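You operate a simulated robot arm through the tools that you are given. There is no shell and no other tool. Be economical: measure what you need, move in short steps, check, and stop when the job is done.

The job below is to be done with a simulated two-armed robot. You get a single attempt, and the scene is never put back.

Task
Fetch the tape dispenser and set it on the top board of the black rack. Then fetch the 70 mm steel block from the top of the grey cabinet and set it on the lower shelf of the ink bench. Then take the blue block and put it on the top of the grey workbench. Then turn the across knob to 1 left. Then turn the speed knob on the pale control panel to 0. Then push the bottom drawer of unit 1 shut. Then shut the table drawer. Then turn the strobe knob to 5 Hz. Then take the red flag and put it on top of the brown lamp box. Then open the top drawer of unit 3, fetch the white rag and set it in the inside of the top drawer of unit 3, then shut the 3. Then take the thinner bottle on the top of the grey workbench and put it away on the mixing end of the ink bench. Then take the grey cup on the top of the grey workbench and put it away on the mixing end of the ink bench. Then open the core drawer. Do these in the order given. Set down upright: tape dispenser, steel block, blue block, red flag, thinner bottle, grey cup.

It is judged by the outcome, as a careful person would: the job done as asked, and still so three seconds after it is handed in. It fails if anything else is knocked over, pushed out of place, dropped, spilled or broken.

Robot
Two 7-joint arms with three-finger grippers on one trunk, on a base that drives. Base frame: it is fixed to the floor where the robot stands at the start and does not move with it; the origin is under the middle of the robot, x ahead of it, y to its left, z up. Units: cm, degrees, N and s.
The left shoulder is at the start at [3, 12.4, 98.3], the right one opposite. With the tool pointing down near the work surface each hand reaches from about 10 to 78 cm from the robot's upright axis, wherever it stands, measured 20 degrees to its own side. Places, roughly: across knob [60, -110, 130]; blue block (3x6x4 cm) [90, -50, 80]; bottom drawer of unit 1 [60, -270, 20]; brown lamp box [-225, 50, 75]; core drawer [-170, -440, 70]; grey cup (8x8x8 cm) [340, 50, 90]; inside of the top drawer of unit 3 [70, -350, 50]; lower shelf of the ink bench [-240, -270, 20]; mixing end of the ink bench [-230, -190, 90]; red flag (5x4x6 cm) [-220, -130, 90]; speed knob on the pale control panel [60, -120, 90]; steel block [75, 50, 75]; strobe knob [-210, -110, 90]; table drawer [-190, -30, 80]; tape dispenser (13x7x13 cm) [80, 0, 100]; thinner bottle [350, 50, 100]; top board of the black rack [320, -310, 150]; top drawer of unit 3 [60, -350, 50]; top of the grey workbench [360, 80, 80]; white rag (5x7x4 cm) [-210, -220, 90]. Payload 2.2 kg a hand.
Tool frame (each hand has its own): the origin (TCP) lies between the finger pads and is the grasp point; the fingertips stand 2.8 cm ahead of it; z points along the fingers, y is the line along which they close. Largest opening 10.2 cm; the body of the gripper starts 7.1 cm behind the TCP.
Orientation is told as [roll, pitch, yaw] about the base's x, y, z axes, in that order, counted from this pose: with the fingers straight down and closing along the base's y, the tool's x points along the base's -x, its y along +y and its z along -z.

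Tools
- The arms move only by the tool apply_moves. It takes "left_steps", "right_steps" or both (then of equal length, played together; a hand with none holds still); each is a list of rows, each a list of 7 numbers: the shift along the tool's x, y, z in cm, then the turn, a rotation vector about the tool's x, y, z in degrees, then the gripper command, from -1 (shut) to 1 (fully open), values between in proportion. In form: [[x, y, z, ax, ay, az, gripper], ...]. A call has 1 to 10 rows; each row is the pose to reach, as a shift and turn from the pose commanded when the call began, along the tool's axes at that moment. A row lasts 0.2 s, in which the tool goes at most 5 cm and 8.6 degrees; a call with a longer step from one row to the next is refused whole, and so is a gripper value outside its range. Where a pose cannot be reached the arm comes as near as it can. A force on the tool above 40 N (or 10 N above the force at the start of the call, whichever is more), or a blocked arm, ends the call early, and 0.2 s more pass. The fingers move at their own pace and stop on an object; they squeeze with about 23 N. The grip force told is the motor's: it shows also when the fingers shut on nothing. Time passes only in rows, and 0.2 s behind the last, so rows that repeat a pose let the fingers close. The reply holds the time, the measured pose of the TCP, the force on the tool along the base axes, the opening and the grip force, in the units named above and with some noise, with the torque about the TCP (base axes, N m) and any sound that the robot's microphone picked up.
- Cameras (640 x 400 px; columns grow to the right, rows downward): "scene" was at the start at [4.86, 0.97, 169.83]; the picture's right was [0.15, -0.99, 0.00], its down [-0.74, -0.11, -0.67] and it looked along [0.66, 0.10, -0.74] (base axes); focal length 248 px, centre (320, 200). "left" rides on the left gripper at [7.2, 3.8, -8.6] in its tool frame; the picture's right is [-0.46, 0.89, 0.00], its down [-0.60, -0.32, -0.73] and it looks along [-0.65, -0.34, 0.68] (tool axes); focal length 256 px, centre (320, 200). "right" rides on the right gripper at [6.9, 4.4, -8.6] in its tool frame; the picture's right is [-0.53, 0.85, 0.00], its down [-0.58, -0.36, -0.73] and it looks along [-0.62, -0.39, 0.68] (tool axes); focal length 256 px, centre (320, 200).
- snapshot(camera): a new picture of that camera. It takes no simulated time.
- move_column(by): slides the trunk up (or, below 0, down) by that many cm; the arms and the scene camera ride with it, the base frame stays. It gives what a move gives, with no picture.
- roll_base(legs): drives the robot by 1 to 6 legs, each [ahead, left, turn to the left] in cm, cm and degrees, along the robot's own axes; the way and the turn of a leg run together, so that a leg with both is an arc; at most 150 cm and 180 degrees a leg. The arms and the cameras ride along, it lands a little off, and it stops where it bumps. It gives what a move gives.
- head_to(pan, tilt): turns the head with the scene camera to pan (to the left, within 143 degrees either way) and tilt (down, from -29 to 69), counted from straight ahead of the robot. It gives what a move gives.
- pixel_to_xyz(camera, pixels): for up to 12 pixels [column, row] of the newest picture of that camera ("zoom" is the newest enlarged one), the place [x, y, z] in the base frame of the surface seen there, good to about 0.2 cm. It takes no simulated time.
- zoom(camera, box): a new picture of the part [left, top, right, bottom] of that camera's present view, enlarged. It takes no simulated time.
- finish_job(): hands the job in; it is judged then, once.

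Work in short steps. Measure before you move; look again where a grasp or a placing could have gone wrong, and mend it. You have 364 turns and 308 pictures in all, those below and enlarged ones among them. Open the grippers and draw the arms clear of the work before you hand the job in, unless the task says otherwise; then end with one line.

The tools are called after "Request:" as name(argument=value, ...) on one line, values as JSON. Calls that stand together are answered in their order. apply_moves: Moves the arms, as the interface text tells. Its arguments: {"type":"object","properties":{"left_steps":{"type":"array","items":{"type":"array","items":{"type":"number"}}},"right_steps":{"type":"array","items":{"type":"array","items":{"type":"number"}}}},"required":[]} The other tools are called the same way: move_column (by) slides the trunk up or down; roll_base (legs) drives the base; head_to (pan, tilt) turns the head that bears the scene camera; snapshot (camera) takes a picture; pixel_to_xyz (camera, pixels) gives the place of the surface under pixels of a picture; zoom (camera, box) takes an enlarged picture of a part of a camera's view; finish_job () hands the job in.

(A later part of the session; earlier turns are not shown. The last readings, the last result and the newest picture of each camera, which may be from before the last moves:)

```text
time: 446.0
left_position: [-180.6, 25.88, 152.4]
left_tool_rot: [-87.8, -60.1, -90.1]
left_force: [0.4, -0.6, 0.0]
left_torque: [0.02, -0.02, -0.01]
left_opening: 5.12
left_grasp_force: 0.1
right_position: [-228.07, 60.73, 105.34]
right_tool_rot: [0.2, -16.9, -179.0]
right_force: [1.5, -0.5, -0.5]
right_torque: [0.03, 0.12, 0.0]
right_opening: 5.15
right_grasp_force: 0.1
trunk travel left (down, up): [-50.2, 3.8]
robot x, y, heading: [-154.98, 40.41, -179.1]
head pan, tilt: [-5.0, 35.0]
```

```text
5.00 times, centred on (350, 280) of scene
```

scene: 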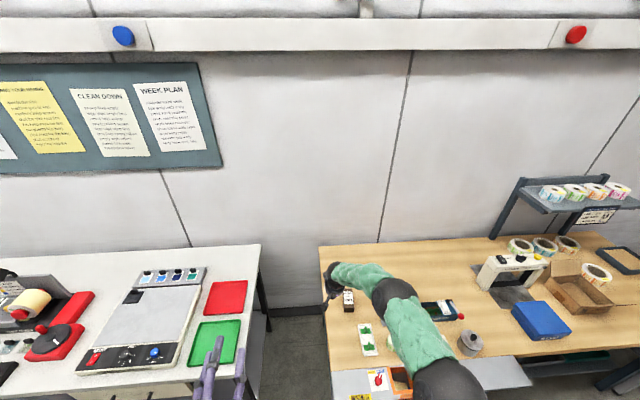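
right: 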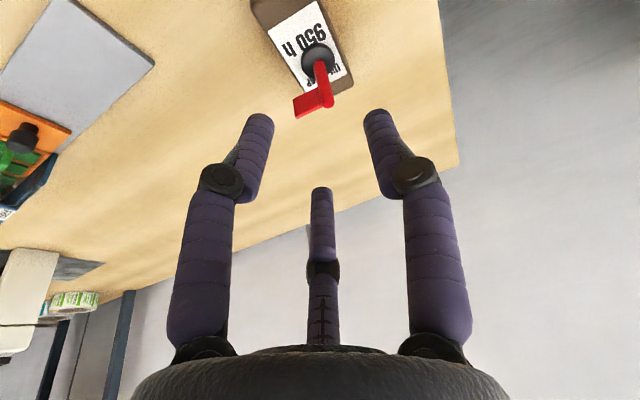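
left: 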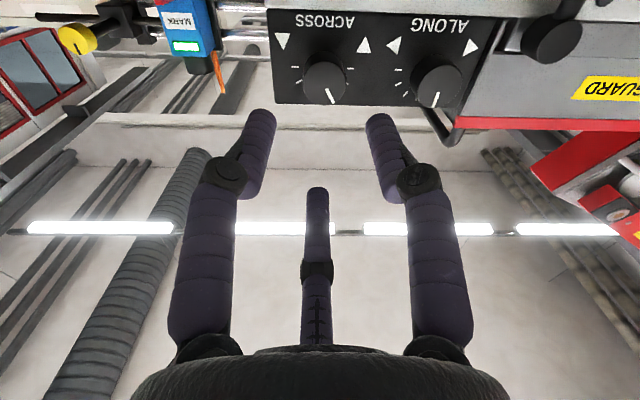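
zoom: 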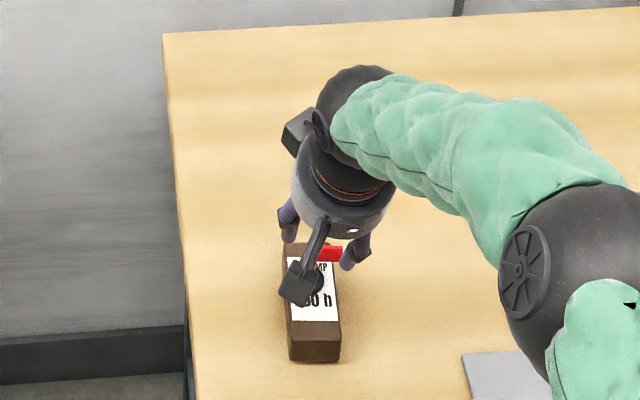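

The red flag stands on the lamp box. Next unit 3's drawer. I back off, turn and drive over there; meanwhile rotate the left hand so its thumb points down.

Request:
roll_base(legs=[[-65, 0, 0], [0, 0, 179], [0, -150, 0], [0, -150, 0], [0, -104, 0]])

Request:
apply_moves(left_steps=[[0, 0, 2, 0, 0, -8, 0], [0, 0, 4, 0, 0, -16, 0], [0, 0, 6, 0, 0, -24, 0], [0, 0, 8, 0, 0, -32, 0], [0, 0, 10, 0, 0, -40, 0], [0, 0, 12, 0, 0, -48, 0], [0, 0, 14, 0, 0, -54, 0], [0, 0, 14, 0, 0, -60, 0]], right_steps=[[3, 0, 0, 0, 3, 0, 0], [6, 0, 0, 0, 6, 0, 0], [9, 0, 0, 0, 9, 0, 0], [12, 0, 0, 0, 12, 0, 0], [16, 0, 0, 0, 15, 0, 0], [20, 0, 0, 0, 17, 0, 0], [24, 0, 0, 0, 17, 0, 0], [28, 0, 0, 0, 17, 0, 0]])

Request:
head_to(pan=0, tilt=35)

Request:
snapshot(camera="scene")

```text
time: 476.0
left_position: [-64.71, -349.96, 152.39]
left_tool_rot: [-87.7, -60.1, 87.2]
left_force: [0.0, -0.7, 0.3]
left_torque: [-0.04, -0.04, 0.06]
left_opening: 5.1
left_grasp_force: 0.0
right_position: [-18.71, -386.81, 105.21]
right_tool_rot: [0.1, -17.0, -1.6]
right_force: [0.0, -1.2, 0.2]
right_torque: [-0.05, 0.02, 0.0]
right_opening: 5.1
right_grasp_force: 0.1
trunk travel left (down, up): [-50.2, 3.8]
robot x, y, heading: [-91.09, -363.26, -2.2]
head pan, tilt: [-5.0, 35.0]
```

```text
time: 477.8
left_position: [-51.89, -349.44, 160.6]
left_tool_rot: [-86.1, -1.4, 88.8]
left_force: [-0.2, 0.0, -0.4]
left_torque: [-0.03, -0.03, -0.01]
left_opening: 5.09
left_grasp_force: 0.1
left hand out of reach, approached as far as the arm can: row 5, 6, 7, 8
right_position: [-45.77, -386.12, 97.38]
right_tool_rot: [0.1, -0.1, -1.6]
right_force: [-0.4, -0.4, 0.0]
right_torque: [-0.01, 0.03, 0.0]
right_opening: 5.12
right_grasp_force: 0.0
trunk travel left (down, up): [-50.2, 3.8]
robot x, y, heading: [-91.23, -363.28, -1.7]
head pan, tilt: [-5.0, 35.0]
```

```text
time: 478.5
left_position: [-51.62, -349.46, 160.4]
left_tool_rot: [-86.2, -1.5, 88.7]
left_force: [0.2, -0.6, 1.3]
left_torque: [0.01, 0.01, 0.01]
left_opening: 5.1
left_grasp_force: 0.1
right_position: [-45.5, -386.02, 97.2]
right_tool_rot: [0.1, 0.0, -1.6]
right_force: [-0.2, -0.6, -0.6]
right_torque: [0.0, 0.01, -0.04]
right_opening: 5.12
right_grasp_force: 0.0
trunk travel left (down, up): [-50.2, 3.8]
robot x, y, heading: [-91.4, -363.67, -2.0]
head pan, tilt: [0.0, 35.0]
```

```text
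144 pictures are left
```

scene: 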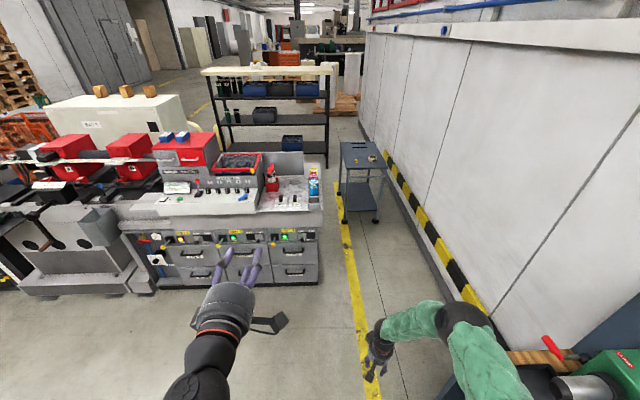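

Left thumb points down now. I lower the column 50 and bring the left hand down toward z≈57.

Request:
move_column(by=-45)

Request:
apply_moves(left_steps=[[0, 4.9, 0, 0, 0, 0, 0], [0, 9.8, 0, 0, 0, 0, 0], [0, 14.7, 0, 0, 0, 0, 0], [0, 19.6, 0, 0, 0, 0, 0], [0, 24.5, 0, 0, 0, 0, 0], [0, 29.4, 0, 0, 0, 0, 0], [0, 34.3, 0, 0, 0, 0, 0], [0, 39.2, 0, 0, 0, 0, 0], [0, 44.1, 0, 0, 0, 0, 0], [0, 49, 0, 0, 0, 0, 0]], right_steps=[[0, 0, -3, 0, 0, 0, 0], [0, 0, -6, 0, 0, 0, 0], [0, 0, -9, 0, 0, 0, 0], [0, 0, -12, 0, 0, 0, 0], [0, 0, -15, 0, 0, 0, 0], [0, 0, -18, 0, 0, 0, 0], [0, 0, -21, 0, 0, 0, 0], [0, 0, -24, 0, 0, 0, 0], [0, 0, -27, 0, 0, 0, 0], [0, 0, -30, 0, 0, 0, 0]])

Request:
snapshot(camera="scene")

```text
refused: -45 is not a number from -40 to 40
```

```text
time: 480.7
left_position: [-60.37, -345.81, 152.64]
left_tool_rot: [-83.0, -2.8, 87.9]
left_force: [-0.5, -0.1, -0.1]
left_torque: [-0.02, 0.0, 0.01]
left_opening: 5.1
left_grasp_force: 0.1
left hand out of reach, approached as far as the arm can: row 1, 2, 3, 4, 5, 6, 7, 8, 9, 10
right_position: [-45.58, -386.15, 127.12]
right_tool_rot: [0.1, 0.2, -1.5]
right_force: [0.5, 1.1, -0.3]
right_torque: [-0.02, -0.03, 0.04]
right_opening: 5.1
right_grasp_force: 0.0
trunk travel left (down, up): [-50.2, 3.8]
robot x, y, heading: [-91.22, -363.33, -2.1]
head pan, tilt: [0.0, 35.0]
```

```text
143 pictures are left
```

scene: 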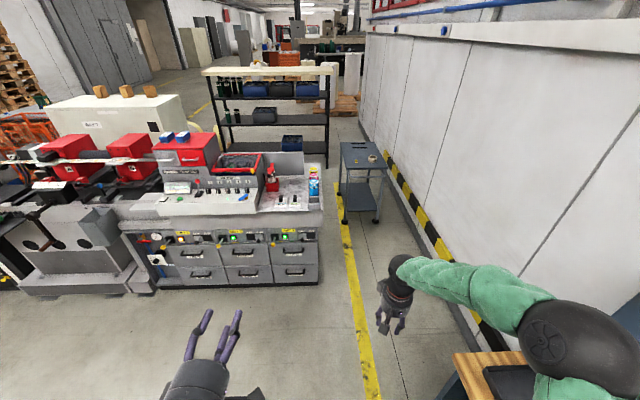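

The left arm can't get low horizontally. I'll use the right hand instead (yaw 90°, tilted 45°, as it reached before): turn it now, lower the column, and move left a bit.

Request:
apply_moves(right_steps=[[0, 0, 0, 0, 0, -8.5, 0], [0, 0, 0, 0, 0, -17, 0], [0, 0, 0, 0, 0, -25.5, 0], [0, 0, 0, 0, 0, -34, 0], [0, 0, 0, 0, 0, -42.5, 0], [0, 0, 0, 0, 0, -51, 0], [0, 0, 0, 0, 0, -59.5, 0], [0, 0, 0, 0, 0, -68, 0], [0, 0, 0, 0, 0, -76.5, 0], [0, 0, 0, 0, 0, -85, 0]])

Request:
apply_moves(right_steps=[[0, 0, 0, 7.5, 0, 0, 0], [0, 0, 0, 15, 0, 0, 0], [0, 0, 0, 22.5, 0, 0, 0], [0, 0, 0, 30, 0, 0, 0], [0, 0, 0, 37.5, 0, 0, 0], [0, 0, 0, 45, 0, 0, 0]])

Request:
move_column(by=-28)

Request:
roll_base(legs=[[0, 28, 2]])

```text
time: 482.9
left_position: [-60.37, -345.74, 152.72]
left_tool_rot: [-83.0, -2.8, 88.0]
left_force: [-0.3, 0.3, 0.1]
left_torque: [-0.02, -0.02, 0.02]
left_opening: 5.11
left_grasp_force: 0.0
right_position: [-45.49, -386.09, 127.23]
right_tool_rot: [0.1, -0.1, 83.7]
right_force: [0.6, -0.5, -0.3]
right_torque: [0.03, 0.03, 0.03]
right_opening: 5.09
right_grasp_force: 0.1
trunk travel left (down, up): [-50.2, 3.8]
robot x, y, heading: [-91.45, -363.75, -2.0]
head pan, tilt: [0.0, 35.0]
```

```text
time: 484.3
left_position: [-60.48, -345.84, 152.72]
left_tool_rot: [-83.1, -2.9, 88.0]
left_force: [-0.7, -0.4, 0.8]
left_torque: [-0.01, 0.04, 0.01]
left_opening: 5.11
left_grasp_force: 0.1
right_position: [-45.5, -386.16, 127.38]
right_tool_rot: [-45.1, -0.1, 83.4]
right_force: [-0.2, 0.4, 0.4]
right_torque: [-0.01, -0.01, 0.01]
right_opening: 5.07
right_grasp_force: 0.2
trunk travel left (down, up): [-50.2, 3.8]
robot x, y, heading: [-91.37, -363.44, -2.2]
head pan, tilt: [0.0, 35.0]
```

```text
time: 487.1
left_position: [-60.31, -345.8, 124.78]
left_tool_rot: [-83.0, -2.9, 88.0]
left_force: [0.2, 0.9, 0.3]
left_torque: [-0.02, -0.01, 0.03]
left_opening: 5.08
left_grasp_force: 0.1
right_position: [-45.42, -386.08, 99.3]
right_tool_rot: [-45.0, -0.1, 83.5]
right_force: [0.1, 0.4, 0.5]
right_torque: [0.01, -0.02, 0.02]
right_opening: 5.11
right_grasp_force: 0.1
trunk travel left (down, up): [-22.2, 31.8]
robot x, y, heading: [-91.17, -363.74, -2.0]
head pan, tilt: [0.0, 35.0]
```

```text
time: 489.0
left_position: [-60.58, -316.72, 124.66]
left_tool_rot: [-83.1, -2.8, 90.2]
left_force: [0.5, 0.9, 0.5]
left_torque: [-0.03, 0.0, -0.01]
left_opening: 5.13
left_grasp_force: 0.1
right_position: [-44.21, -356.55, 99.18]
right_tool_rot: [-44.9, 0.1, 85.6]
right_force: [-0.2, 0.3, -0.1]
right_torque: [-0.01, -0.01, -0.02]
right_opening: 5.1
right_grasp_force: 0.1
trunk travel left (down, up): [-22.2, 31.8]
robot x, y, heading: [-91.02, -335.72, 0.1]
head pan, tilt: [0.0, 35.0]
```

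I look for the exact handle of unit 3's top drawer.

Request:
roll_base(legs=[[30, 0, 0]])

Request:
head_to(pan=0, tilt=45)

Request:
zoom(camera="scene", box=[240, 120, 440, 260])

```text
time: 491.0
left_position: [-31.54, -317.02, 124.61]
left_tool_rot: [-82.9, -3.0, 89.9]
left_force: [0.1, 0.3, -0.4]
left_torque: [-0.02, 0.0, 0.01]
left_opening: 5.09
left_grasp_force: 0.0
right_position: [-15.41, -356.83, 99.18]
right_tool_rot: [-45.0, -0.1, 85.4]
right_force: [0.3, 0.6, -0.6]
right_torque: [-0.02, 0.0, -0.02]
right_opening: 5.1
right_grasp_force: 0.1
trunk travel left (down, up): [-22.2, 31.8]
robot x, y, heading: [-61.79, -335.8, -0.0]
head pan, tilt: [0.0, 35.0]
```

```text
time: 491.8
left_position: [-31.81, -317.05, 124.73]
left_tool_rot: [-83.0, -2.8, 89.8]
left_force: [0.1, -0.4, 0.9]
left_torque: [0.02, -0.01, -0.02]
left_opening: 5.09
left_grasp_force: 0.1
right_position: [-15.49, -356.74, 99.21]
right_tool_rot: [-45.0, -0.2, 85.3]
right_force: [0.0, 0.8, 0.4]
right_torque: [0.01, 0.03, 0.01]
right_opening: 5.11
right_grasp_force: 0.1
trunk travel left (down, up): [-22.2, 31.8]
robot x, y, heading: [-61.64, -335.69, -0.2]
head pan, tilt: [0.0, 45.0]
```

```text
2.86 times, centred on (340, 190) of scene
```

zoom: 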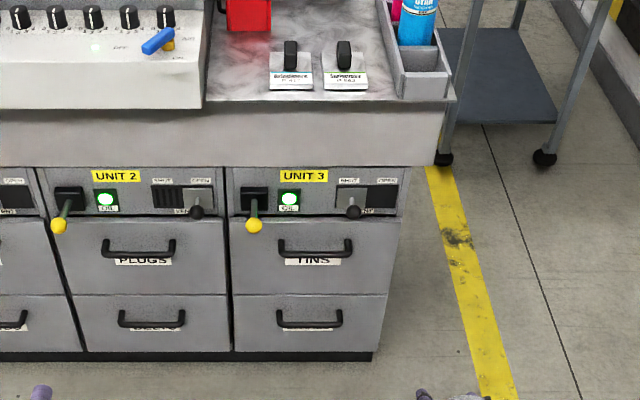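

Request:
pixel_to_xyz(camera="zoom", pixels=[[315, 255], [285, 255], [345, 252], [281, 243], [349, 243], [315, 235], [315, 285], [253, 226], [355, 212], [320, 150], [330, 105], [150, 100], [315, 295]])

```text
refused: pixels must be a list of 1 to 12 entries
```

Request:
pixel_to_xyz(camera="zoom", pixels=[[315, 255], [285, 255], [345, 252], [281, 243], [349, 243], [315, 230], [315, 285], [253, 226], [355, 212], [320, 150], [330, 105], [150, 100]])

```text
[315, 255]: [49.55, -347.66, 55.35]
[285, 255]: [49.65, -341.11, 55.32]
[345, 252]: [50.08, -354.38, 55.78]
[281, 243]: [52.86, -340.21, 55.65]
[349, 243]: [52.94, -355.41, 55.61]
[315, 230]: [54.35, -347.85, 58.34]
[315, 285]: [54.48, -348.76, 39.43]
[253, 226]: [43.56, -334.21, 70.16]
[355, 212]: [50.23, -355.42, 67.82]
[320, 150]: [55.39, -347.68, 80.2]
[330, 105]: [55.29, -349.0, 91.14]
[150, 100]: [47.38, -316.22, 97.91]
```

Handle bar ≈(50.1,−348,55.2), face 54.4. I lower the tilted right hand to z≈63 here, then drive in.

Request:
apply_moves(right_steps=[[-1.1, 2.5, 3.8, 0, 0, 0, 0], [-2.1, 5.1, 7.7, 0, 0, 0, 0], [-3.2, 7.6, 11.5, 0, 0, 0, 0], [-4.3, 10.1, 15.3, 0, 0, 0, 0], [-5.4, 12.7, 19.2, 0, 0, 0, 0], [-6.4, 15.2, 23, 0, 0, 0, 0], [-7.5, 17.7, 26.9, 0, 0, 0, 0], [-8.6, 20.3, 30.7, 0, 0, 0, 0]])

Request:
roll_base(legs=[[44, 0, 0]])

Request:
snapshot(camera="right")

Request:
snapshot(camera="scene")

```text
time: 493.6
left_position: [-31.61, -317.0, 124.67]
left_tool_rot: [-83.0, -2.9, 89.9]
left_force: [-0.4, 0.3, -0.1]
left_torque: [0.01, 0.03, 0.03]
left_opening: 5.11
left_grasp_force: 0.1
right_position: [-7.28, -349.12, 63.21]
right_tool_rot: [-45.0, 0.0, 85.4]
right_force: [-0.3, -0.1, 0.5]
right_torque: [0.02, 0.02, -0.01]
right_opening: 5.08
right_grasp_force: 0.1
trunk travel left (down, up): [-22.2, 31.8]
robot x, y, heading: [-62.18, -335.47, -0.3]
head pan, tilt: [0.0, 45.0]
```

```text
time: 496.2
left_position: [12.37, -316.52, 124.79]
left_tool_rot: [-83.0, -2.9, 90.6]
left_force: [-0.5, -0.5, 0.3]
left_torque: [-0.06, 0.0, -0.01]
left_opening: 5.12
left_grasp_force: 0.1
right_position: [36.91, -348.32, 63.25]
right_tool_rot: [-44.9, -0.1, 86.0]
right_force: [0.4, 0.0, -0.2]
right_torque: [-0.01, 0.0, 0.02]
right_opening: 5.11
right_grasp_force: 0.0
trunk travel left (down, up): [-22.2, 31.8]
robot x, y, heading: [-17.77, -336.06, 0.8]
head pan, tilt: [0.0, 45.0]
```

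```text
141 pictures are left
```

right: 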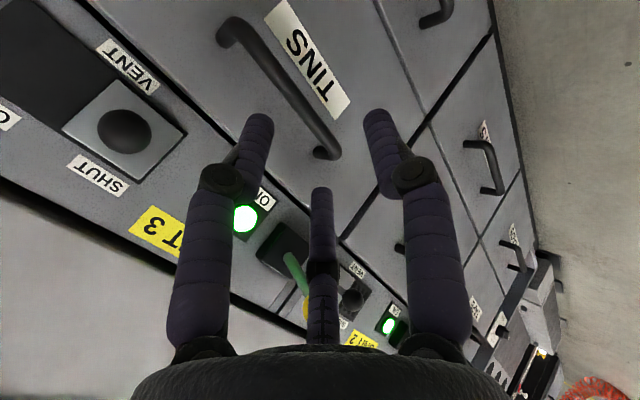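

```text
140 pictures are left
```

scene: 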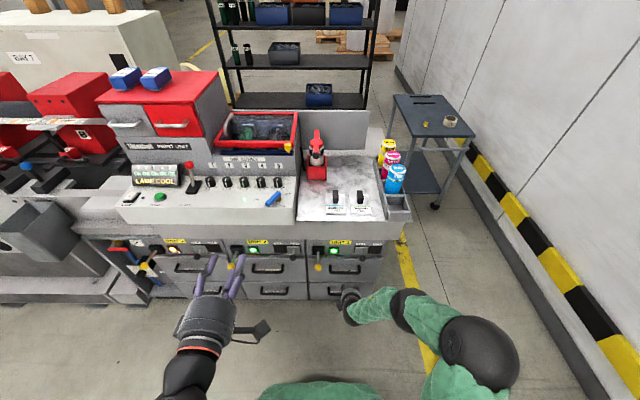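

I measure the bar in the hand's view.

Request:
pixel_to_xyz(camera="right", pixels=[[285, 85], [265, 60], [305, 115], [325, 150], [232, 30], [300, 60], [130, 130]])

```text
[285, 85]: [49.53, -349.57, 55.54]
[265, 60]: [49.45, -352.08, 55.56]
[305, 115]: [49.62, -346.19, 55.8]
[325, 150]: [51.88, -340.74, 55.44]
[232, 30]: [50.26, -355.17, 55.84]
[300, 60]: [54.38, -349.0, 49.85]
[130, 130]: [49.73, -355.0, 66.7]
```

Bar centre ≈(49.9,−348,55.1). I approach along the tilted axis around the bar and close.

Request:
apply_moves(right_steps=[[-0.4, -1.7, 3.4, 0, 0, 0, 0], [-0.8, -3.4, 6.8, 0, 0, 0, 0], [-0.8, -3.4, 10.3, 0, 0, 0, 0], [-0.8, -3.4, 13.8, 0, 0, 0, 0]])

Request:
snapshot(camera="right")

```text
time: 497.2
left_position: [12.13, -316.46, 124.72]
left_tool_rot: [-83.0, -2.9, 90.6]
left_force: [0.1, 0.2, -1.0]
left_torque: [0.0, 0.02, -0.02]
left_opening: 5.11
left_grasp_force: 0.1
right_position: [49.39, -348.59, 56.58]
right_tool_rot: [-45.7, 0.1, 85.9]
right_force: [-5.5, -1.2, 28.0]
right_torque: [-1.01, -0.88, -0.39]
right_opening: 6.47
right_grasp_force: 6.6
trunk travel left (down, up): [-22.2, 31.8]
robot x, y, heading: [-18.08, -335.37, 0.5]
head pan, tilt: [0.0, 45.0]
```

```text
139 pictures are left
```

right: 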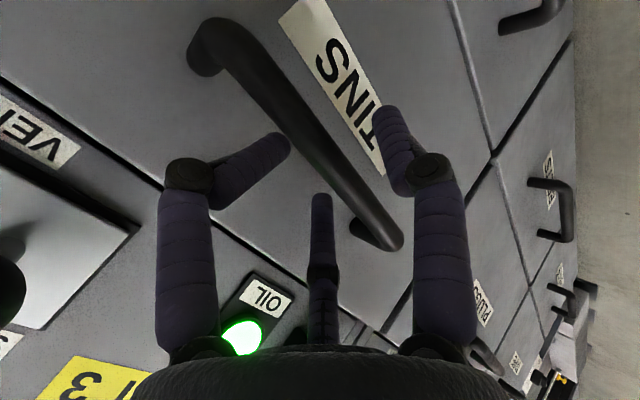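

F1 pressed on the bar. I back up, open wider, correct yaw by 4°, shift slightly and re-approach.

Request:
apply_moves(right_steps=[[0, 0, -2, 0, 0, 0, 0], [0, 0, -4.5, 0, 0, -4, 0.4], [0, -0.6, -4.5, 0, 0, -4, 0.4], [0, -0.6, -4.5, 0, 0, -4, 0.4], [0, -0.6, -2, 0, 0, -4, 0.4], [0, -0.6, 0.3, 0, 0, -4, 0.4]])

Request:
snapshot(camera="right")

```text
time: 498.6
left_position: [12.15, -316.53, 124.65]
left_tool_rot: [-83.0, -2.8, 90.7]
left_force: [0.2, 0.2, 0.4]
left_torque: [0.01, 0.0, -0.02]
left_opening: 5.07
left_grasp_force: 0.0
right_position: [49.57, -348.32, 56.1]
right_tool_rot: [-44.9, 2.8, 88.7]
right_force: [-0.5, -0.5, -0.6]
right_torque: [0.06, 0.02, 0.03]
right_opening: 7.15
right_grasp_force: 0.1
trunk travel left (down, up): [-22.2, 31.8]
robot x, y, heading: [-17.95, -335.45, 0.6]
head pan, tilt: [0.0, 45.0]
```

```text
138 pictures are left
```

right: 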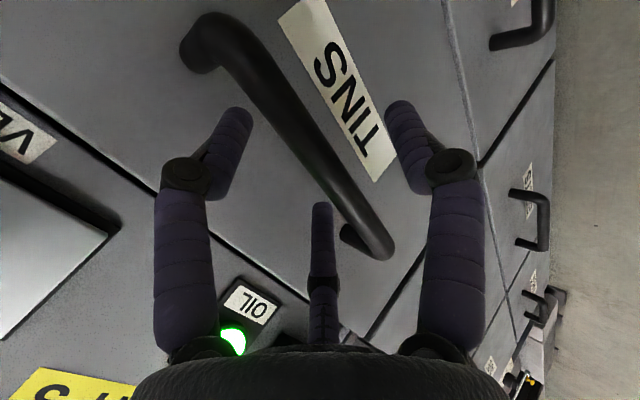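

Bar now lies between thumb and the two fingers with no force. I close on it.

Request:
apply_moves(right_steps=[[0, 0, 0, 0, 0, 0, 0], [0, 0, 0, 0, 0, 0, -0.4], [0, 0, 0, 0, 0, 0, -0.8], [0, 0, 0, 0, 0, 0, -1], [0, 0, 0, 0, 0, 0, -1]])

Request:
snapshot(camera="right")

```text
time: 499.8
left_position: [12.26, -316.35, 124.62]
left_tool_rot: [-82.9, -2.8, 90.7]
left_force: [0.7, 0.2, 0.1]
left_torque: [0.02, 0.0, -0.01]
left_opening: 5.11
left_grasp_force: 0.0
right_position: [49.64, -348.23, 56.21]
right_tool_rot: [-45.0, 2.8, 88.9]
right_force: [3.1, 9.4, 9.9]
right_torque: [0.82, -0.03, -0.44]
right_opening: 2.47
right_grasp_force: 44.9
trunk travel left (down, up): [-22.2, 31.8]
robot x, y, heading: [-17.67, -335.59, 0.5]
head pan, tilt: [0.0, 45.0]
```

```text
137 pictures are left
```

right: 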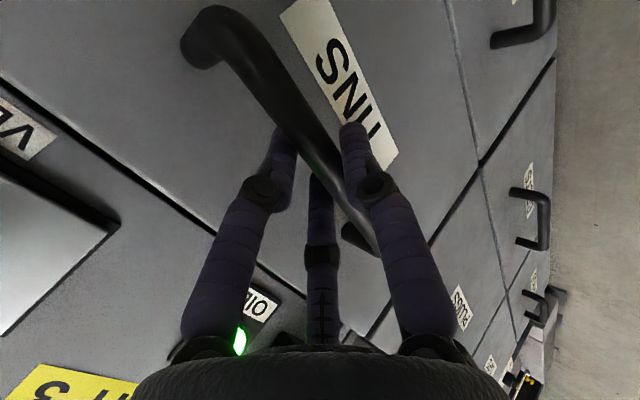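

Gripped firmly. I pull the drawer by driving back 10 cm, then check.

Request:
roll_base(legs=[[-10, 0, 0]])

Request:
zoom(camera="scene", box=[240, 200, 440, 330])

```text
time: 501.0
left_position: [2.26, -316.34, 124.79]
left_tool_rot: [-83.1, -2.9, 90.5]
left_force: [0.1, -0.6, -0.4]
left_torque: [-0.01, 0.01, 0.03]
left_opening: 5.1
left_grasp_force: 0.0
right_position: [39.54, -348.3, 56.15]
right_tool_rot: [-44.9, 2.8, 89.0]
right_force: [-0.1, 19.3, 14.9]
right_torque: [1.08, -0.16, -0.64]
right_opening: 2.47
right_grasp_force: 45.4
trunk travel left (down, up): [-22.2, 31.8]
robot x, y, heading: [-27.58, -335.98, 0.6]
head pan, tilt: [0.0, 45.0]
```

```text
3.08 times, centred on (340, 265) of scene
```

zoom: 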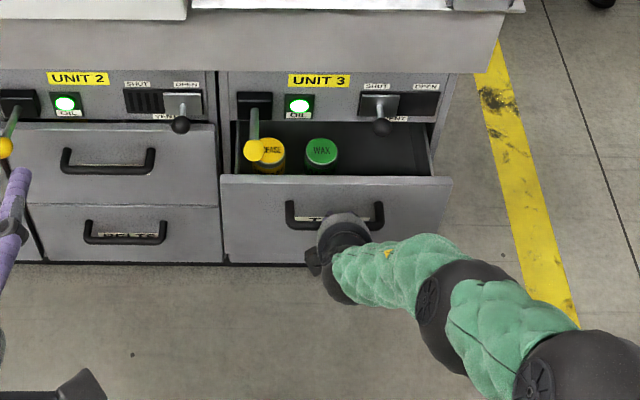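

It opens; two tins stand inside at left. I pull another 11 cm.

Request:
roll_base(legs=[[-10, 0, 0]])

Request:
zoom(camera="scene", box=[240, 200, 440, 330])

Request:
pixel_to_xyz(camera="zoom", pixels=[[380, 190], [400, 150], [390, 130], [270, 155], [325, 150], [245, 190], [440, 160], [340, 20], [250, 200], [430, 215]])

```text
time: 502.1
left_position: [-7.91, -316.57, 124.79]
left_tool_rot: [-83.2, -3.0, 90.8]
left_force: [-0.3, -1.2, -0.4]
left_torque: [-0.02, -0.02, 0.0]
left_opening: 5.08
left_grasp_force: 0.1
right_position: [29.62, -348.38, 56.2]
right_tool_rot: [-44.9, 2.7, 89.1]
right_force: [0.5, 8.3, 10.9]
right_torque: [0.95, -0.17, -0.8]
right_opening: 2.47
right_grasp_force: 45.1
trunk travel left (down, up): [-22.2, 31.8]
robot x, y, heading: [-38.25, -335.79, 0.8]
head pan, tilt: [0.0, 45.0]
```

```text
3.08 times, centred on (340, 265) of scene
```

zoom: 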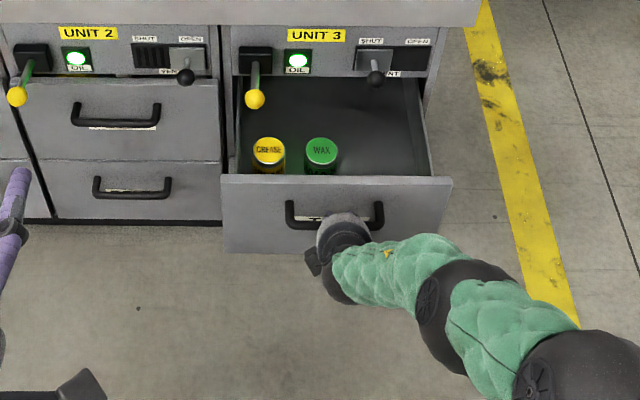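

```text
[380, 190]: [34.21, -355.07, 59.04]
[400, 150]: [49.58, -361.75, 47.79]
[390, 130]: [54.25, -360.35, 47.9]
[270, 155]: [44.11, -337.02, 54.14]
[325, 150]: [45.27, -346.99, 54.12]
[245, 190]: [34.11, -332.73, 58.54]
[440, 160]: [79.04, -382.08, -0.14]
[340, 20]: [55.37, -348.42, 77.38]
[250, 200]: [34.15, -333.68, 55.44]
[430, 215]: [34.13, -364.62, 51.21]
```

Open 20 cm; free floor at about (44,−357,48). I release the handle and withdraw.

Request:
apply_moves(right_steps=[[0, 0, 0, 0, 0, 0, 0], [0, 0, 0, 0, 0, 0, 0.4], [0, 0, 0, 0, 0, 0, 0.4], [0, 0.2, -3, 0, 0, 0, 0.4], [0, 0.2, -7, 0, 0, 0, 0.4], [0, 0.2, -11, 0, 0, 0, 0.4]])

Request:
snapshot(camera="scene")

```text
time: 503.5
left_position: [-7.82, -316.61, 124.63]
left_tool_rot: [-83.1, -2.8, 90.7]
left_force: [-0.9, -0.6, 0.1]
left_torque: [-0.01, 0.03, -0.05]
left_opening: 5.12
left_grasp_force: 0.0
right_position: [21.67, -347.87, 63.79]
right_tool_rot: [-44.9, 2.7, 89.1]
right_force: [-0.4, 0.8, -0.5]
right_torque: [0.0, -0.02, -0.01]
right_opening: 7.13
right_grasp_force: 0.1
trunk travel left (down, up): [-22.2, 31.8]
robot x, y, heading: [-37.85, -335.98, 1.0]
head pan, tilt: [0.0, 45.0]
```

```text
134 pictures are left
```

scene: 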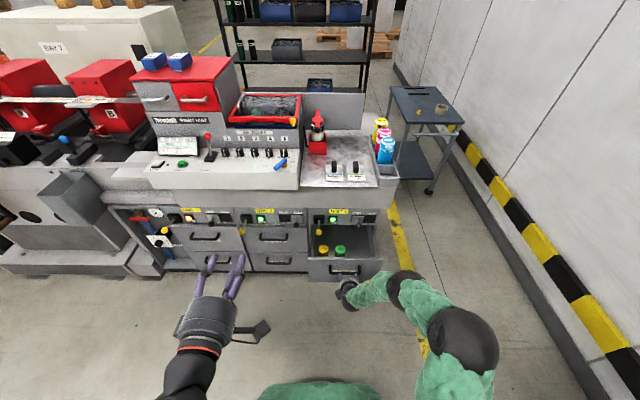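

Now to fetch the white rag from the ink bench: I straighten the right hand, raise the column, back off, turn and drive to the bench.

Request:
apply_moves(right_steps=[[0, -1, -2, -7.5, 0, 0, 0.4], [0, -2, -4, -15, 0, 0, 0.4], [0, -3, -6, -22.5, 0, 0, 0.4], [0, -4, -8, -30, 0, 0, 1], [0, -5, -10, -37.5, 0, 0, 1], [0, -6, -12, -45, 0, 0, 1]])

Request:
move_column(by=28)

Request:
roll_base(legs=[[-45, 0, 0], [0, 0, 179], [48, -110, 0]])

Request:
head_to(pan=0, tilt=40)

Request:
snapshot(camera="scene")

```text
time: 504.9
left_position: [-7.79, -316.61, 124.7]
left_tool_rot: [-83.0, -2.9, 90.7]
left_force: [0.0, 0.5, -0.6]
left_torque: [0.03, 0.0, -0.04]
left_opening: 5.11
left_grasp_force: 0.2
right_position: [17.54, -347.22, 76.38]
right_tool_rot: [0.3, 2.8, 89.1]
right_force: [-0.1, -0.7, -0.4]
right_torque: [0.0, -0.02, -0.04]
right_opening: 10.22
right_grasp_force: 0.2
trunk travel left (down, up): [-22.2, 31.8]
robot x, y, heading: [-37.71, -335.32, 0.5]
head pan, tilt: [0.0, 45.0]
```

```text
time: 507.8
left_position: [-7.78, -316.55, 152.64]
left_tool_rot: [-83.0, -3.0, 90.8]
left_force: [0.0, 0.1, 0.0]
left_torque: [0.03, 0.0, 0.02]
left_opening: 5.1
left_grasp_force: 0.0
right_position: [17.56, -347.16, 104.39]
right_tool_rot: [0.2, 2.6, 89.1]
right_force: [0.5, 0.0, -0.3]
right_torque: [0.0, 0.0, 0.0]
right_opening: 10.18
right_grasp_force: 0.0
trunk travel left (down, up): [-50.2, 3.8]
robot x, y, heading: [-37.38, -335.83, 0.9]
head pan, tilt: [0.0, 45.0]
```

```text
time: 523.7
left_position: [-169.39, -253.81, 152.73]
left_tool_rot: [-83.1, -2.9, -83.6]
left_force: [0.2, 0.5, 0.9]
left_torque: [-0.01, -0.05, 0.01]
left_opening: 5.09
left_grasp_force: 0.0
right_position: [-197.59, -225.62, 104.42]
right_tool_rot: [0.1, 2.8, -85.3]
right_force: [-0.4, -0.1, -0.3]
right_torque: [0.01, -0.02, 0.05]
right_opening: 10.25
right_grasp_force: 0.0
trunk travel left (down, up): [-50.2, 3.8]
robot x, y, heading: [-141.28, -231.64, -173.4]
head pan, tilt: [0.0, 45.0]
```

```text
time: 524.3
left_position: [-169.49, -253.7, 152.76]
left_tool_rot: [-83.0, -2.9, -83.6]
left_force: [0.0, 0.3, 0.3]
left_torque: [-0.04, 0.0, 0.0]
left_opening: 5.11
left_grasp_force: 0.0
right_position: [-197.56, -225.72, 104.49]
right_tool_rot: [0.2, 2.7, -85.3]
right_force: [0.6, 0.5, -1.0]
right_torque: [0.0, -0.01, 0.02]
right_opening: 10.21
right_grasp_force: 0.0
trunk travel left (down, up): [-50.2, 3.8]
robot x, y, heading: [-141.04, -231.79, -173.7]
head pan, tilt: [0.0, 40.0]
```

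```text
133 pictures are left
```

scene: 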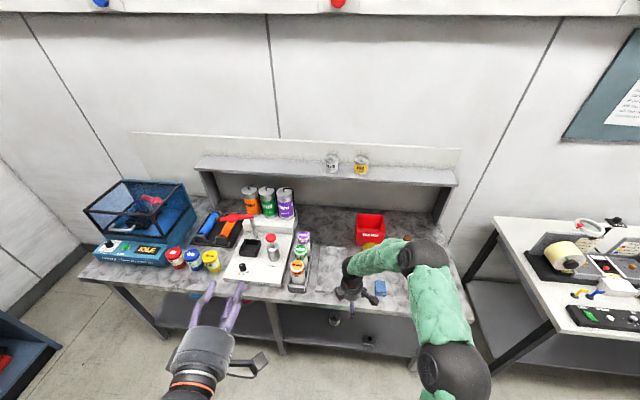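

I zoom the bench area around (370,280) and the hand camera to locate the white rag.

Request:
zoom(camera="scene", box=[300, 200, 440, 310])

Request:
snapshot(camera="right")

```text
3.64 times, centred on (370, 255) of scene
```

zoom: 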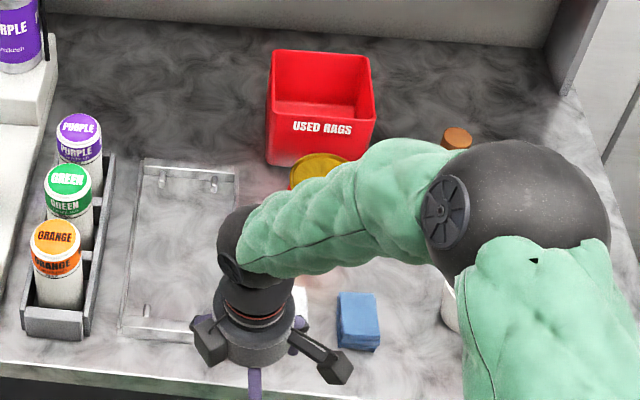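

```text
131 pictures are left
```

right: 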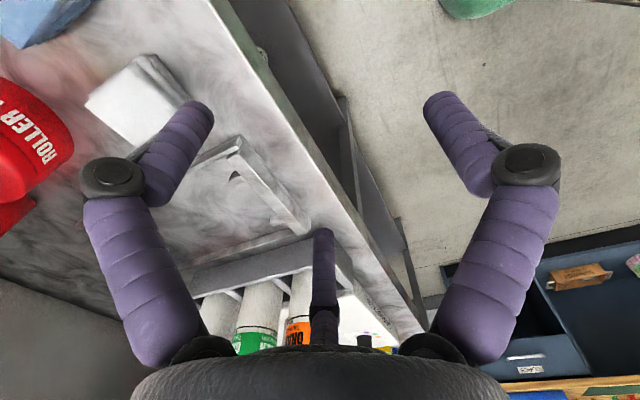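

Request:
pixel_to_xyz(camera="right", pixels=[[145, 95], [90, 105], [140, 62], [185, 95], [130, 135], [155, 65], [40, 20], [30, 130], [235, 145], [260, 160], [115, 120], [170, 80]])

```text
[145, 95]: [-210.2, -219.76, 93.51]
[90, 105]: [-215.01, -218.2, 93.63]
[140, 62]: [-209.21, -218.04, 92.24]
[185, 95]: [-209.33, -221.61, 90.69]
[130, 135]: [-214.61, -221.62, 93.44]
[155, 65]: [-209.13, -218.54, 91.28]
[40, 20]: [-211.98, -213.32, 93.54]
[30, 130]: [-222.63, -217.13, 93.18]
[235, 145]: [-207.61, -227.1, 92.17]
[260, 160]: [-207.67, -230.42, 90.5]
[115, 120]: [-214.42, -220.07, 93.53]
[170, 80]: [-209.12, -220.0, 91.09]
```

Rag top z 93.5, about x −216…−209, y −222…−218, with the blue rag close at y≈−215. I pull the hand back and straighten the base for an unobstructed look.

Request:
apply_moves(right_steps=[[0, 4, -1, 0, 0, 0, 1], [0, 8, -2, 0, 0, 0, 1], [0, 12, -3, 0, 0, 0, 1], [0, 16, -3, 0, 0, 0, 1], [0, 19, -3, 0, 0, 0, 1]])

Request:
roll_base(legs=[[0, 0, -6.3]])

Request:
snapshot(camera="scene")

```text
time: 525.5
left_position: [-169.44, -253.8, 152.77]
left_tool_rot: [-83.0, -2.8, -83.5]
left_force: [0.0, -0.1, -1.1]
left_torque: [0.01, 0.01, 0.01]
left_opening: 5.08
left_grasp_force: 0.1
right_position: [-178.47, -224.1, 107.59]
right_tool_rot: [0.1, 2.7, -85.2]
right_force: [0.0, -0.3, 0.5]
right_torque: [0.03, 0.02, -0.01]
right_opening: 10.19
right_grasp_force: 0.0
trunk travel left (down, up): [-50.2, 3.8]
robot x, y, heading: [-141.4, -231.97, -173.5]
head pan, tilt: [0.0, 40.0]
```

```text
time: 526.5
left_position: [-171.58, -250.63, 152.71]
left_tool_rot: [-83.0, -2.9, -89.9]
left_force: [0.5, -0.3, 0.1]
left_torque: [-0.01, 0.02, -0.01]
left_opening: 5.1
left_grasp_force: 0.1
right_position: [-177.53, -220.14, 107.63]
right_tool_rot: [0.1, 2.7, -91.6]
right_force: [0.9, 0.0, 0.2]
right_torque: [-0.01, 0.03, 0.01]
right_opening: 10.19
right_grasp_force: 0.1
trunk travel left (down, up): [-50.2, 3.8]
robot x, y, heading: [-141.19, -231.97, -180.0]
head pan, tilt: [0.0, 40.0]
```

```text
130 pictures are left
```

scene: 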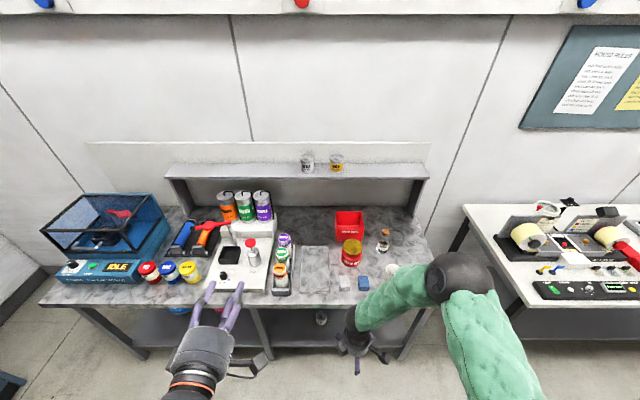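

Request:
zoom(camera="scene", box=[325, 265, 385, 300])

Request:
pixel_to_xyz(camera="zoom", pixels=[[150, 110], [240, 110], [240, 170], [150, 180], [190, 140], [190, 230], [330, 140], [265, 130], [270, 190], [400, 130], [150, 250], [238, 240]])

```text
10.67 times, centred on (355, 282) of scene
```

zoom: 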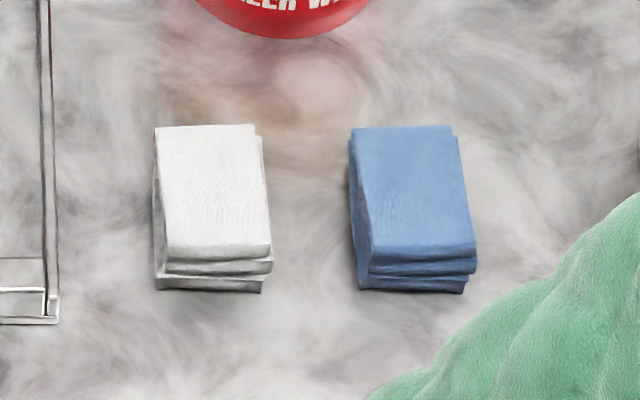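

```text
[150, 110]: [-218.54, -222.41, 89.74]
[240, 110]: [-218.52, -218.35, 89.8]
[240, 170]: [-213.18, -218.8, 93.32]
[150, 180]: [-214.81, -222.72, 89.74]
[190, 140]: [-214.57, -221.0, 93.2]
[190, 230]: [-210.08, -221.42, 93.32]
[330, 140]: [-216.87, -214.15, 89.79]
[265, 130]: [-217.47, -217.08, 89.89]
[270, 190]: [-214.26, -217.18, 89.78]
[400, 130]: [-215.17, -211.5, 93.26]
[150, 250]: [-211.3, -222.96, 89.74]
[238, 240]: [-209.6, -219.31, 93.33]
```

The gap to the blue rag is ~4 cm, fine. I rotate the right hand to yaw 180 (thumb on the left side).

Request:
apply_moves(right_steps=[[0, 0, 0, 0, -0.3, 8.5, 0.57], [0, 0, 0, 0, -0.6, 17, 0.57], [0, 0, 0, 0, -0.8, 25.5, 0.57], [0, 0, 0, 0, -1, 34, 0.57], [0, 0, 0, 0, -1.3, 42.5, 0.57], [0, 0, 0, 0, -1.6, 51, 0.57], [0, 0, 0, 0, -1.9, 59.5, 0.57], [0, 0, 0, 0, -2.2, 68, 0.57], [0, 0, 0, 0, -2.4, 76.5, 0.57], [0, 0, 0, 0, -2.4, 85, 0.57]])

Request:
snapshot(camera="right")

```text
time: 528.7
left_position: [-171.7, -250.57, 152.73]
left_tool_rot: [-83.0, -2.8, -89.9]
left_force: [0.0, 0.4, 0.8]
left_torque: [-0.02, -0.02, -0.03]
left_opening: 5.12
left_grasp_force: 0.1
right_position: [-177.35, -220.2, 107.68]
right_tool_rot: [-1.1, -1.2, -176.7]
right_force: [0.6, 0.2, 0.2]
right_torque: [0.0, -0.02, 0.01]
right_opening: 8.0
right_grasp_force: 0.1
trunk travel left (down, up): [-50.2, 3.8]
robot x, y, heading: [-141.42, -231.84, -179.8]
head pan, tilt: [0.0, 40.0]
```

```text
128 pictures are left
```

right: 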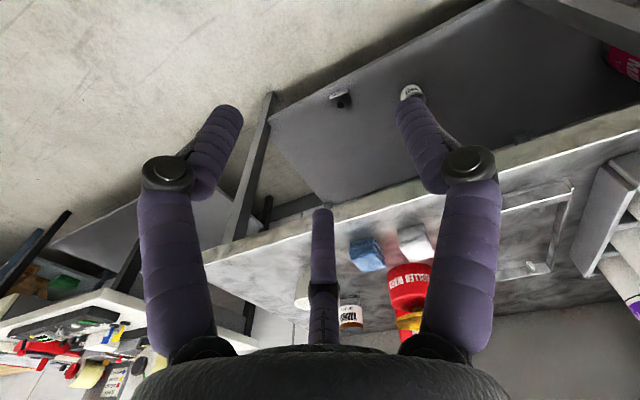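

I check the red jar's height behind the rag before reaching over.

Request:
pixel_to_xyz(camera="scene", pixels=[[352, 242], [352, 248], [350, 262], [360, 255], [383, 235], [392, 268], [348, 215]])

```text
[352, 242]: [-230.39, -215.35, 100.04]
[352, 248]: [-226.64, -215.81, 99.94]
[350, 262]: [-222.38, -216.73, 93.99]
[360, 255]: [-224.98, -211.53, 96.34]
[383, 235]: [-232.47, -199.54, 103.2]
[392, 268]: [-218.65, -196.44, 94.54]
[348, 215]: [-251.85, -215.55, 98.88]
```

I move above the rag at z≈100, then look.

Request:
apply_moves(right_steps=[[-4.4, -0.4, 0, 0, 0, 0.8, 0.57], [-8.8, -0.8, 0, 0, 0, 1.6, 0.57], [-13.2, -1.2, 0, 0, 0, 2.4, 0.57], [-17.6, -1.5, 1, 0, 0, 3.3, 0.57], [-22, -1.9, 2.5, 0, 0, 3.3, 0.57], [-26.4, -2.3, 4.5, 0, 0, 3.3, 0.57], [-30.7, -2.7, 6.5, 0, 0, 3.3, 0.57], [-34.9, -3, 7.5, 0, 0, 3.3, 0.57]])

Request:
snapshot(camera="right")

```text
time: 530.5
left_position: [-171.88, -250.59, 152.51]
left_tool_rot: [-82.9, -3.0, -90.0]
left_force: [0.2, 0.0, -0.9]
left_torque: [0.02, 0.02, 0.0]
left_opening: 5.11
left_grasp_force: 0.1
right_position: [-212.69, -219.34, 100.81]
right_tool_rot: [-1.2, -1.1, -179.7]
right_force: [0.4, 0.5, -0.7]
right_torque: [0.02, -0.01, 0.0]
right_opening: 7.99
right_grasp_force: 0.0
trunk travel left (down, up): [-50.2, 3.8]
robot x, y, heading: [-141.35, -231.82, -179.9]
head pan, tilt: [0.0, 40.0]
```

```text
127 pictures are left
```

right: 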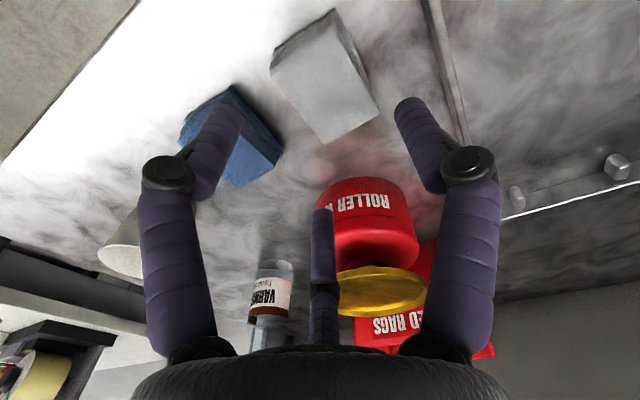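

I descend to z≈93 and close.

Request:
apply_moves(right_steps=[[0, 0, 2.6, 0, 0, 0, 0.57], [0, 0, 5.2, 0, 0, 0, 0.57], [0, 0, 7.8, 0, 0, 0, 0.57], [0, 0, 7.8, 0, 0, 0, 0.2], [0, 0, 7.8, 0, 0, 0, -0.4], [0, 0, 7.8, 0, 0, 0, -1], [0, 0, 7.8, 0, 0, 0, -1]])

Request:
snapshot(camera="right")

```text
time: 532.1
left_position: [-171.74, -250.56, 152.75]
left_tool_rot: [-83.0, -2.9, -89.9]
left_force: [0.7, 0.8, -0.2]
left_torque: [0.01, -0.02, 0.0]
left_opening: 5.11
left_grasp_force: 0.2
right_position: [-212.59, -218.85, 93.31]
right_tool_rot: [-1.2, -1.5, -179.8]
right_force: [-1.3, -2.9, 4.7]
right_torque: [-0.23, -0.03, -0.1]
right_opening: 6.15
right_grasp_force: 23.1
right hand out of reach, approached as far as the arm can: row 3, 4, 5, 6, 7
trunk travel left (down, up): [-50.2, 3.8]
robot x, y, heading: [-141.06, -231.94, -180.0]
head pan, tilt: [0.0, 40.0]
```

```text
126 pictures are left
```

right: 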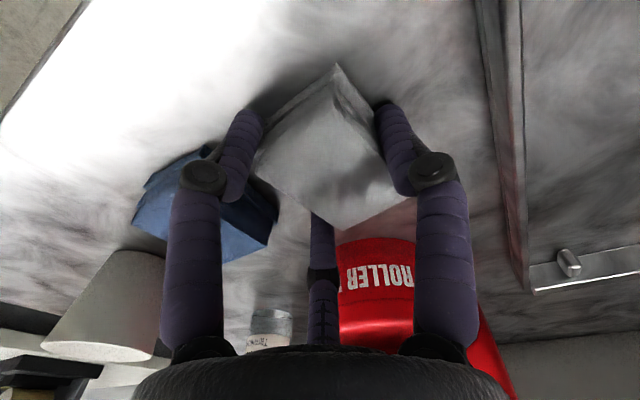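

Rag gripped (6.15 cm). I lift 13 cm and check, then back away.

Request:
apply_moves(right_steps=[[0, 0, -2, 0, 0, 0, -1], [0, 0, -5, 0, 0, 0, -1], [0, 0, -9, 0, 0, 0, -1], [0, 0, -13, 0, 0, 0, -1]])

Request:
snapshot(camera="right")

Request:
roll_base(legs=[[-50, 0, 0]])

Request:
zoom(camera="scene", box=[250, 180, 450, 340])

```text
time: 533.1
left_position: [-171.49, -250.53, 152.69]
left_tool_rot: [-83.0, -2.9, -89.9]
left_force: [-0.2, 0.5, -0.6]
left_torque: [-0.01, 0.01, -0.03]
left_opening: 5.11
left_grasp_force: 0.1
right_position: [-212.38, -219.24, 106.17]
right_tool_rot: [-1.2, -1.2, -179.8]
right_force: [1.3, -0.3, -1.1]
right_torque: [0.08, 0.04, -0.01]
right_opening: 6.12
right_grasp_force: 23.4
trunk travel left (down, up): [-50.2, 3.8]
robot x, y, heading: [-141.46, -231.98, -179.8]
head pan, tilt: [0.0, 40.0]
```

```text
125 pictures are left
```

right: 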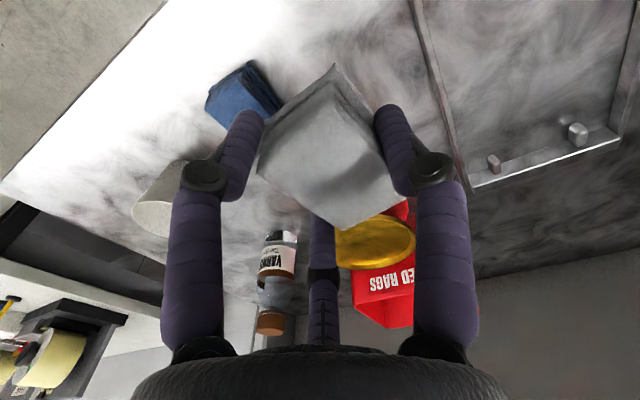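

```text
time: 536.0
left_position: [-121.76, -250.51, 152.68]
left_tool_rot: [-83.0, -2.8, -89.3]
left_force: [-0.1, 0.2, 0.6]
left_torque: [0.01, 0.0, 0.03]
left_opening: 5.11
left_grasp_force: 0.0
right_position: [-162.78, -219.61, 106.1]
right_tool_rot: [-1.2, -1.4, -179.4]
right_force: [0.0, -0.2, -0.2]
right_torque: [0.01, 0.01, 0.01]
right_opening: 6.03
right_grasp_force: 23.3
trunk travel left (down, up): [-50.2, 3.8]
robot x, y, heading: [-91.25, -231.32, -179.2]
head pan, tilt: [0.0, 40.0]
```

```text
2.50 times, centred on (350, 260) of scene
```

zoom: 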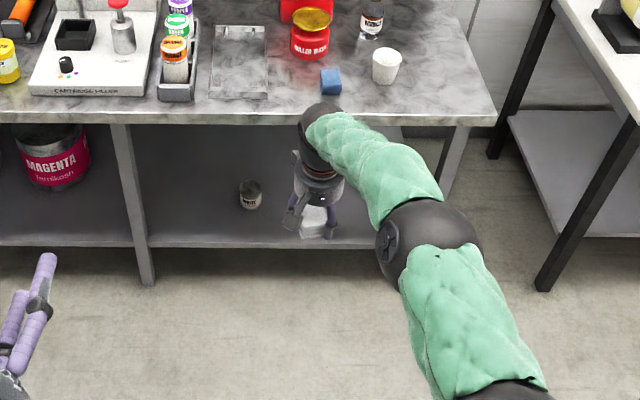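

Rag held. I turn round, lower the column 40 and approach unit 3's open drawer.

Request:
roll_base(legs=[[0, 0, 179], [0, -110, 0]])

Request:
move_column(by=-40)

Request:
head_to(pan=-5, tilt=45)

Request:
snapshot(camera="scene")

```text
time: 548.9
left_position: [-66.2, -325.43, 152.7]
left_tool_rot: [-83.0, -2.9, 86.9]
left_force: [-0.2, 0.3, 0.5]
left_torque: [-0.04, 0.0, -0.02]
left_opening: 5.09
left_grasp_force: 0.1
right_position: [-27.34, -358.93, 106.15]
right_tool_rot: [-1.0, -1.2, -3.0]
right_force: [0.6, 0.1, -0.9]
right_torque: [0.01, -0.01, 0.0]
right_opening: 5.82
right_grasp_force: 22.8
trunk travel left (down, up): [-50.2, 3.8]
robot x, y, heading: [-97.8, -342.53, -3.0]
head pan, tilt: [0.0, 40.0]
```

```text
time: 552.7
left_position: [-66.23, -325.51, 112.63]
left_tool_rot: [-83.1, -2.8, 86.9]
left_force: [0.1, -0.7, -0.6]
left_torque: [0.01, -0.02, 0.05]
left_opening: 5.11
left_grasp_force: 0.1
right_position: [-27.36, -358.83, 66.16]
right_tool_rot: [-1.2, -1.4, -3.0]
right_force: [0.0, 0.3, -0.2]
right_torque: [0.01, -0.02, 0.0]
right_opening: 5.77
right_grasp_force: 23.1
trunk travel left (down, up): [-10.2, 43.8]
robot x, y, heading: [-97.5, -342.7, -3.0]
head pan, tilt: [0.0, 40.0]
```

```text
time: 553.4
left_position: [-66.17, -325.42, 112.68]
left_tool_rot: [-83.0, -2.8, 86.9]
left_force: [0.5, -0.2, -0.6]
left_torque: [0.03, 0.01, -0.04]
left_opening: 5.1
left_grasp_force: 0.1
right_position: [-27.34, -358.91, 66.24]
right_tool_rot: [-1.2, -1.3, -3.0]
right_force: [1.0, 0.1, -0.8]
right_torque: [-0.01, 0.0, 0.03]
right_opening: 5.79
right_grasp_force: 22.7
trunk travel left (down, up): [-10.2, 43.8]
robot x, y, heading: [-97.61, -342.18, -3.0]
head pan, tilt: [-5.0, 45.0]
```

```text
123 pictures are left
```

scene: 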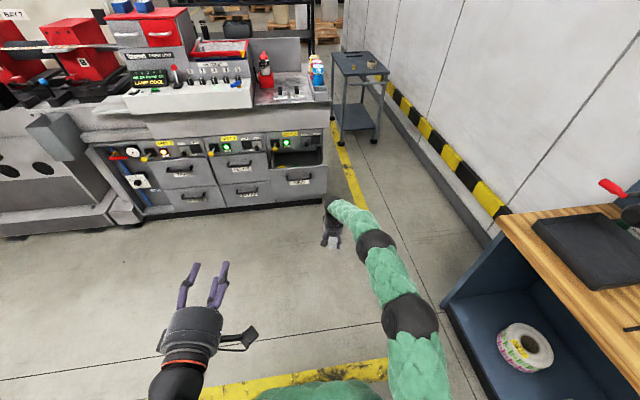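

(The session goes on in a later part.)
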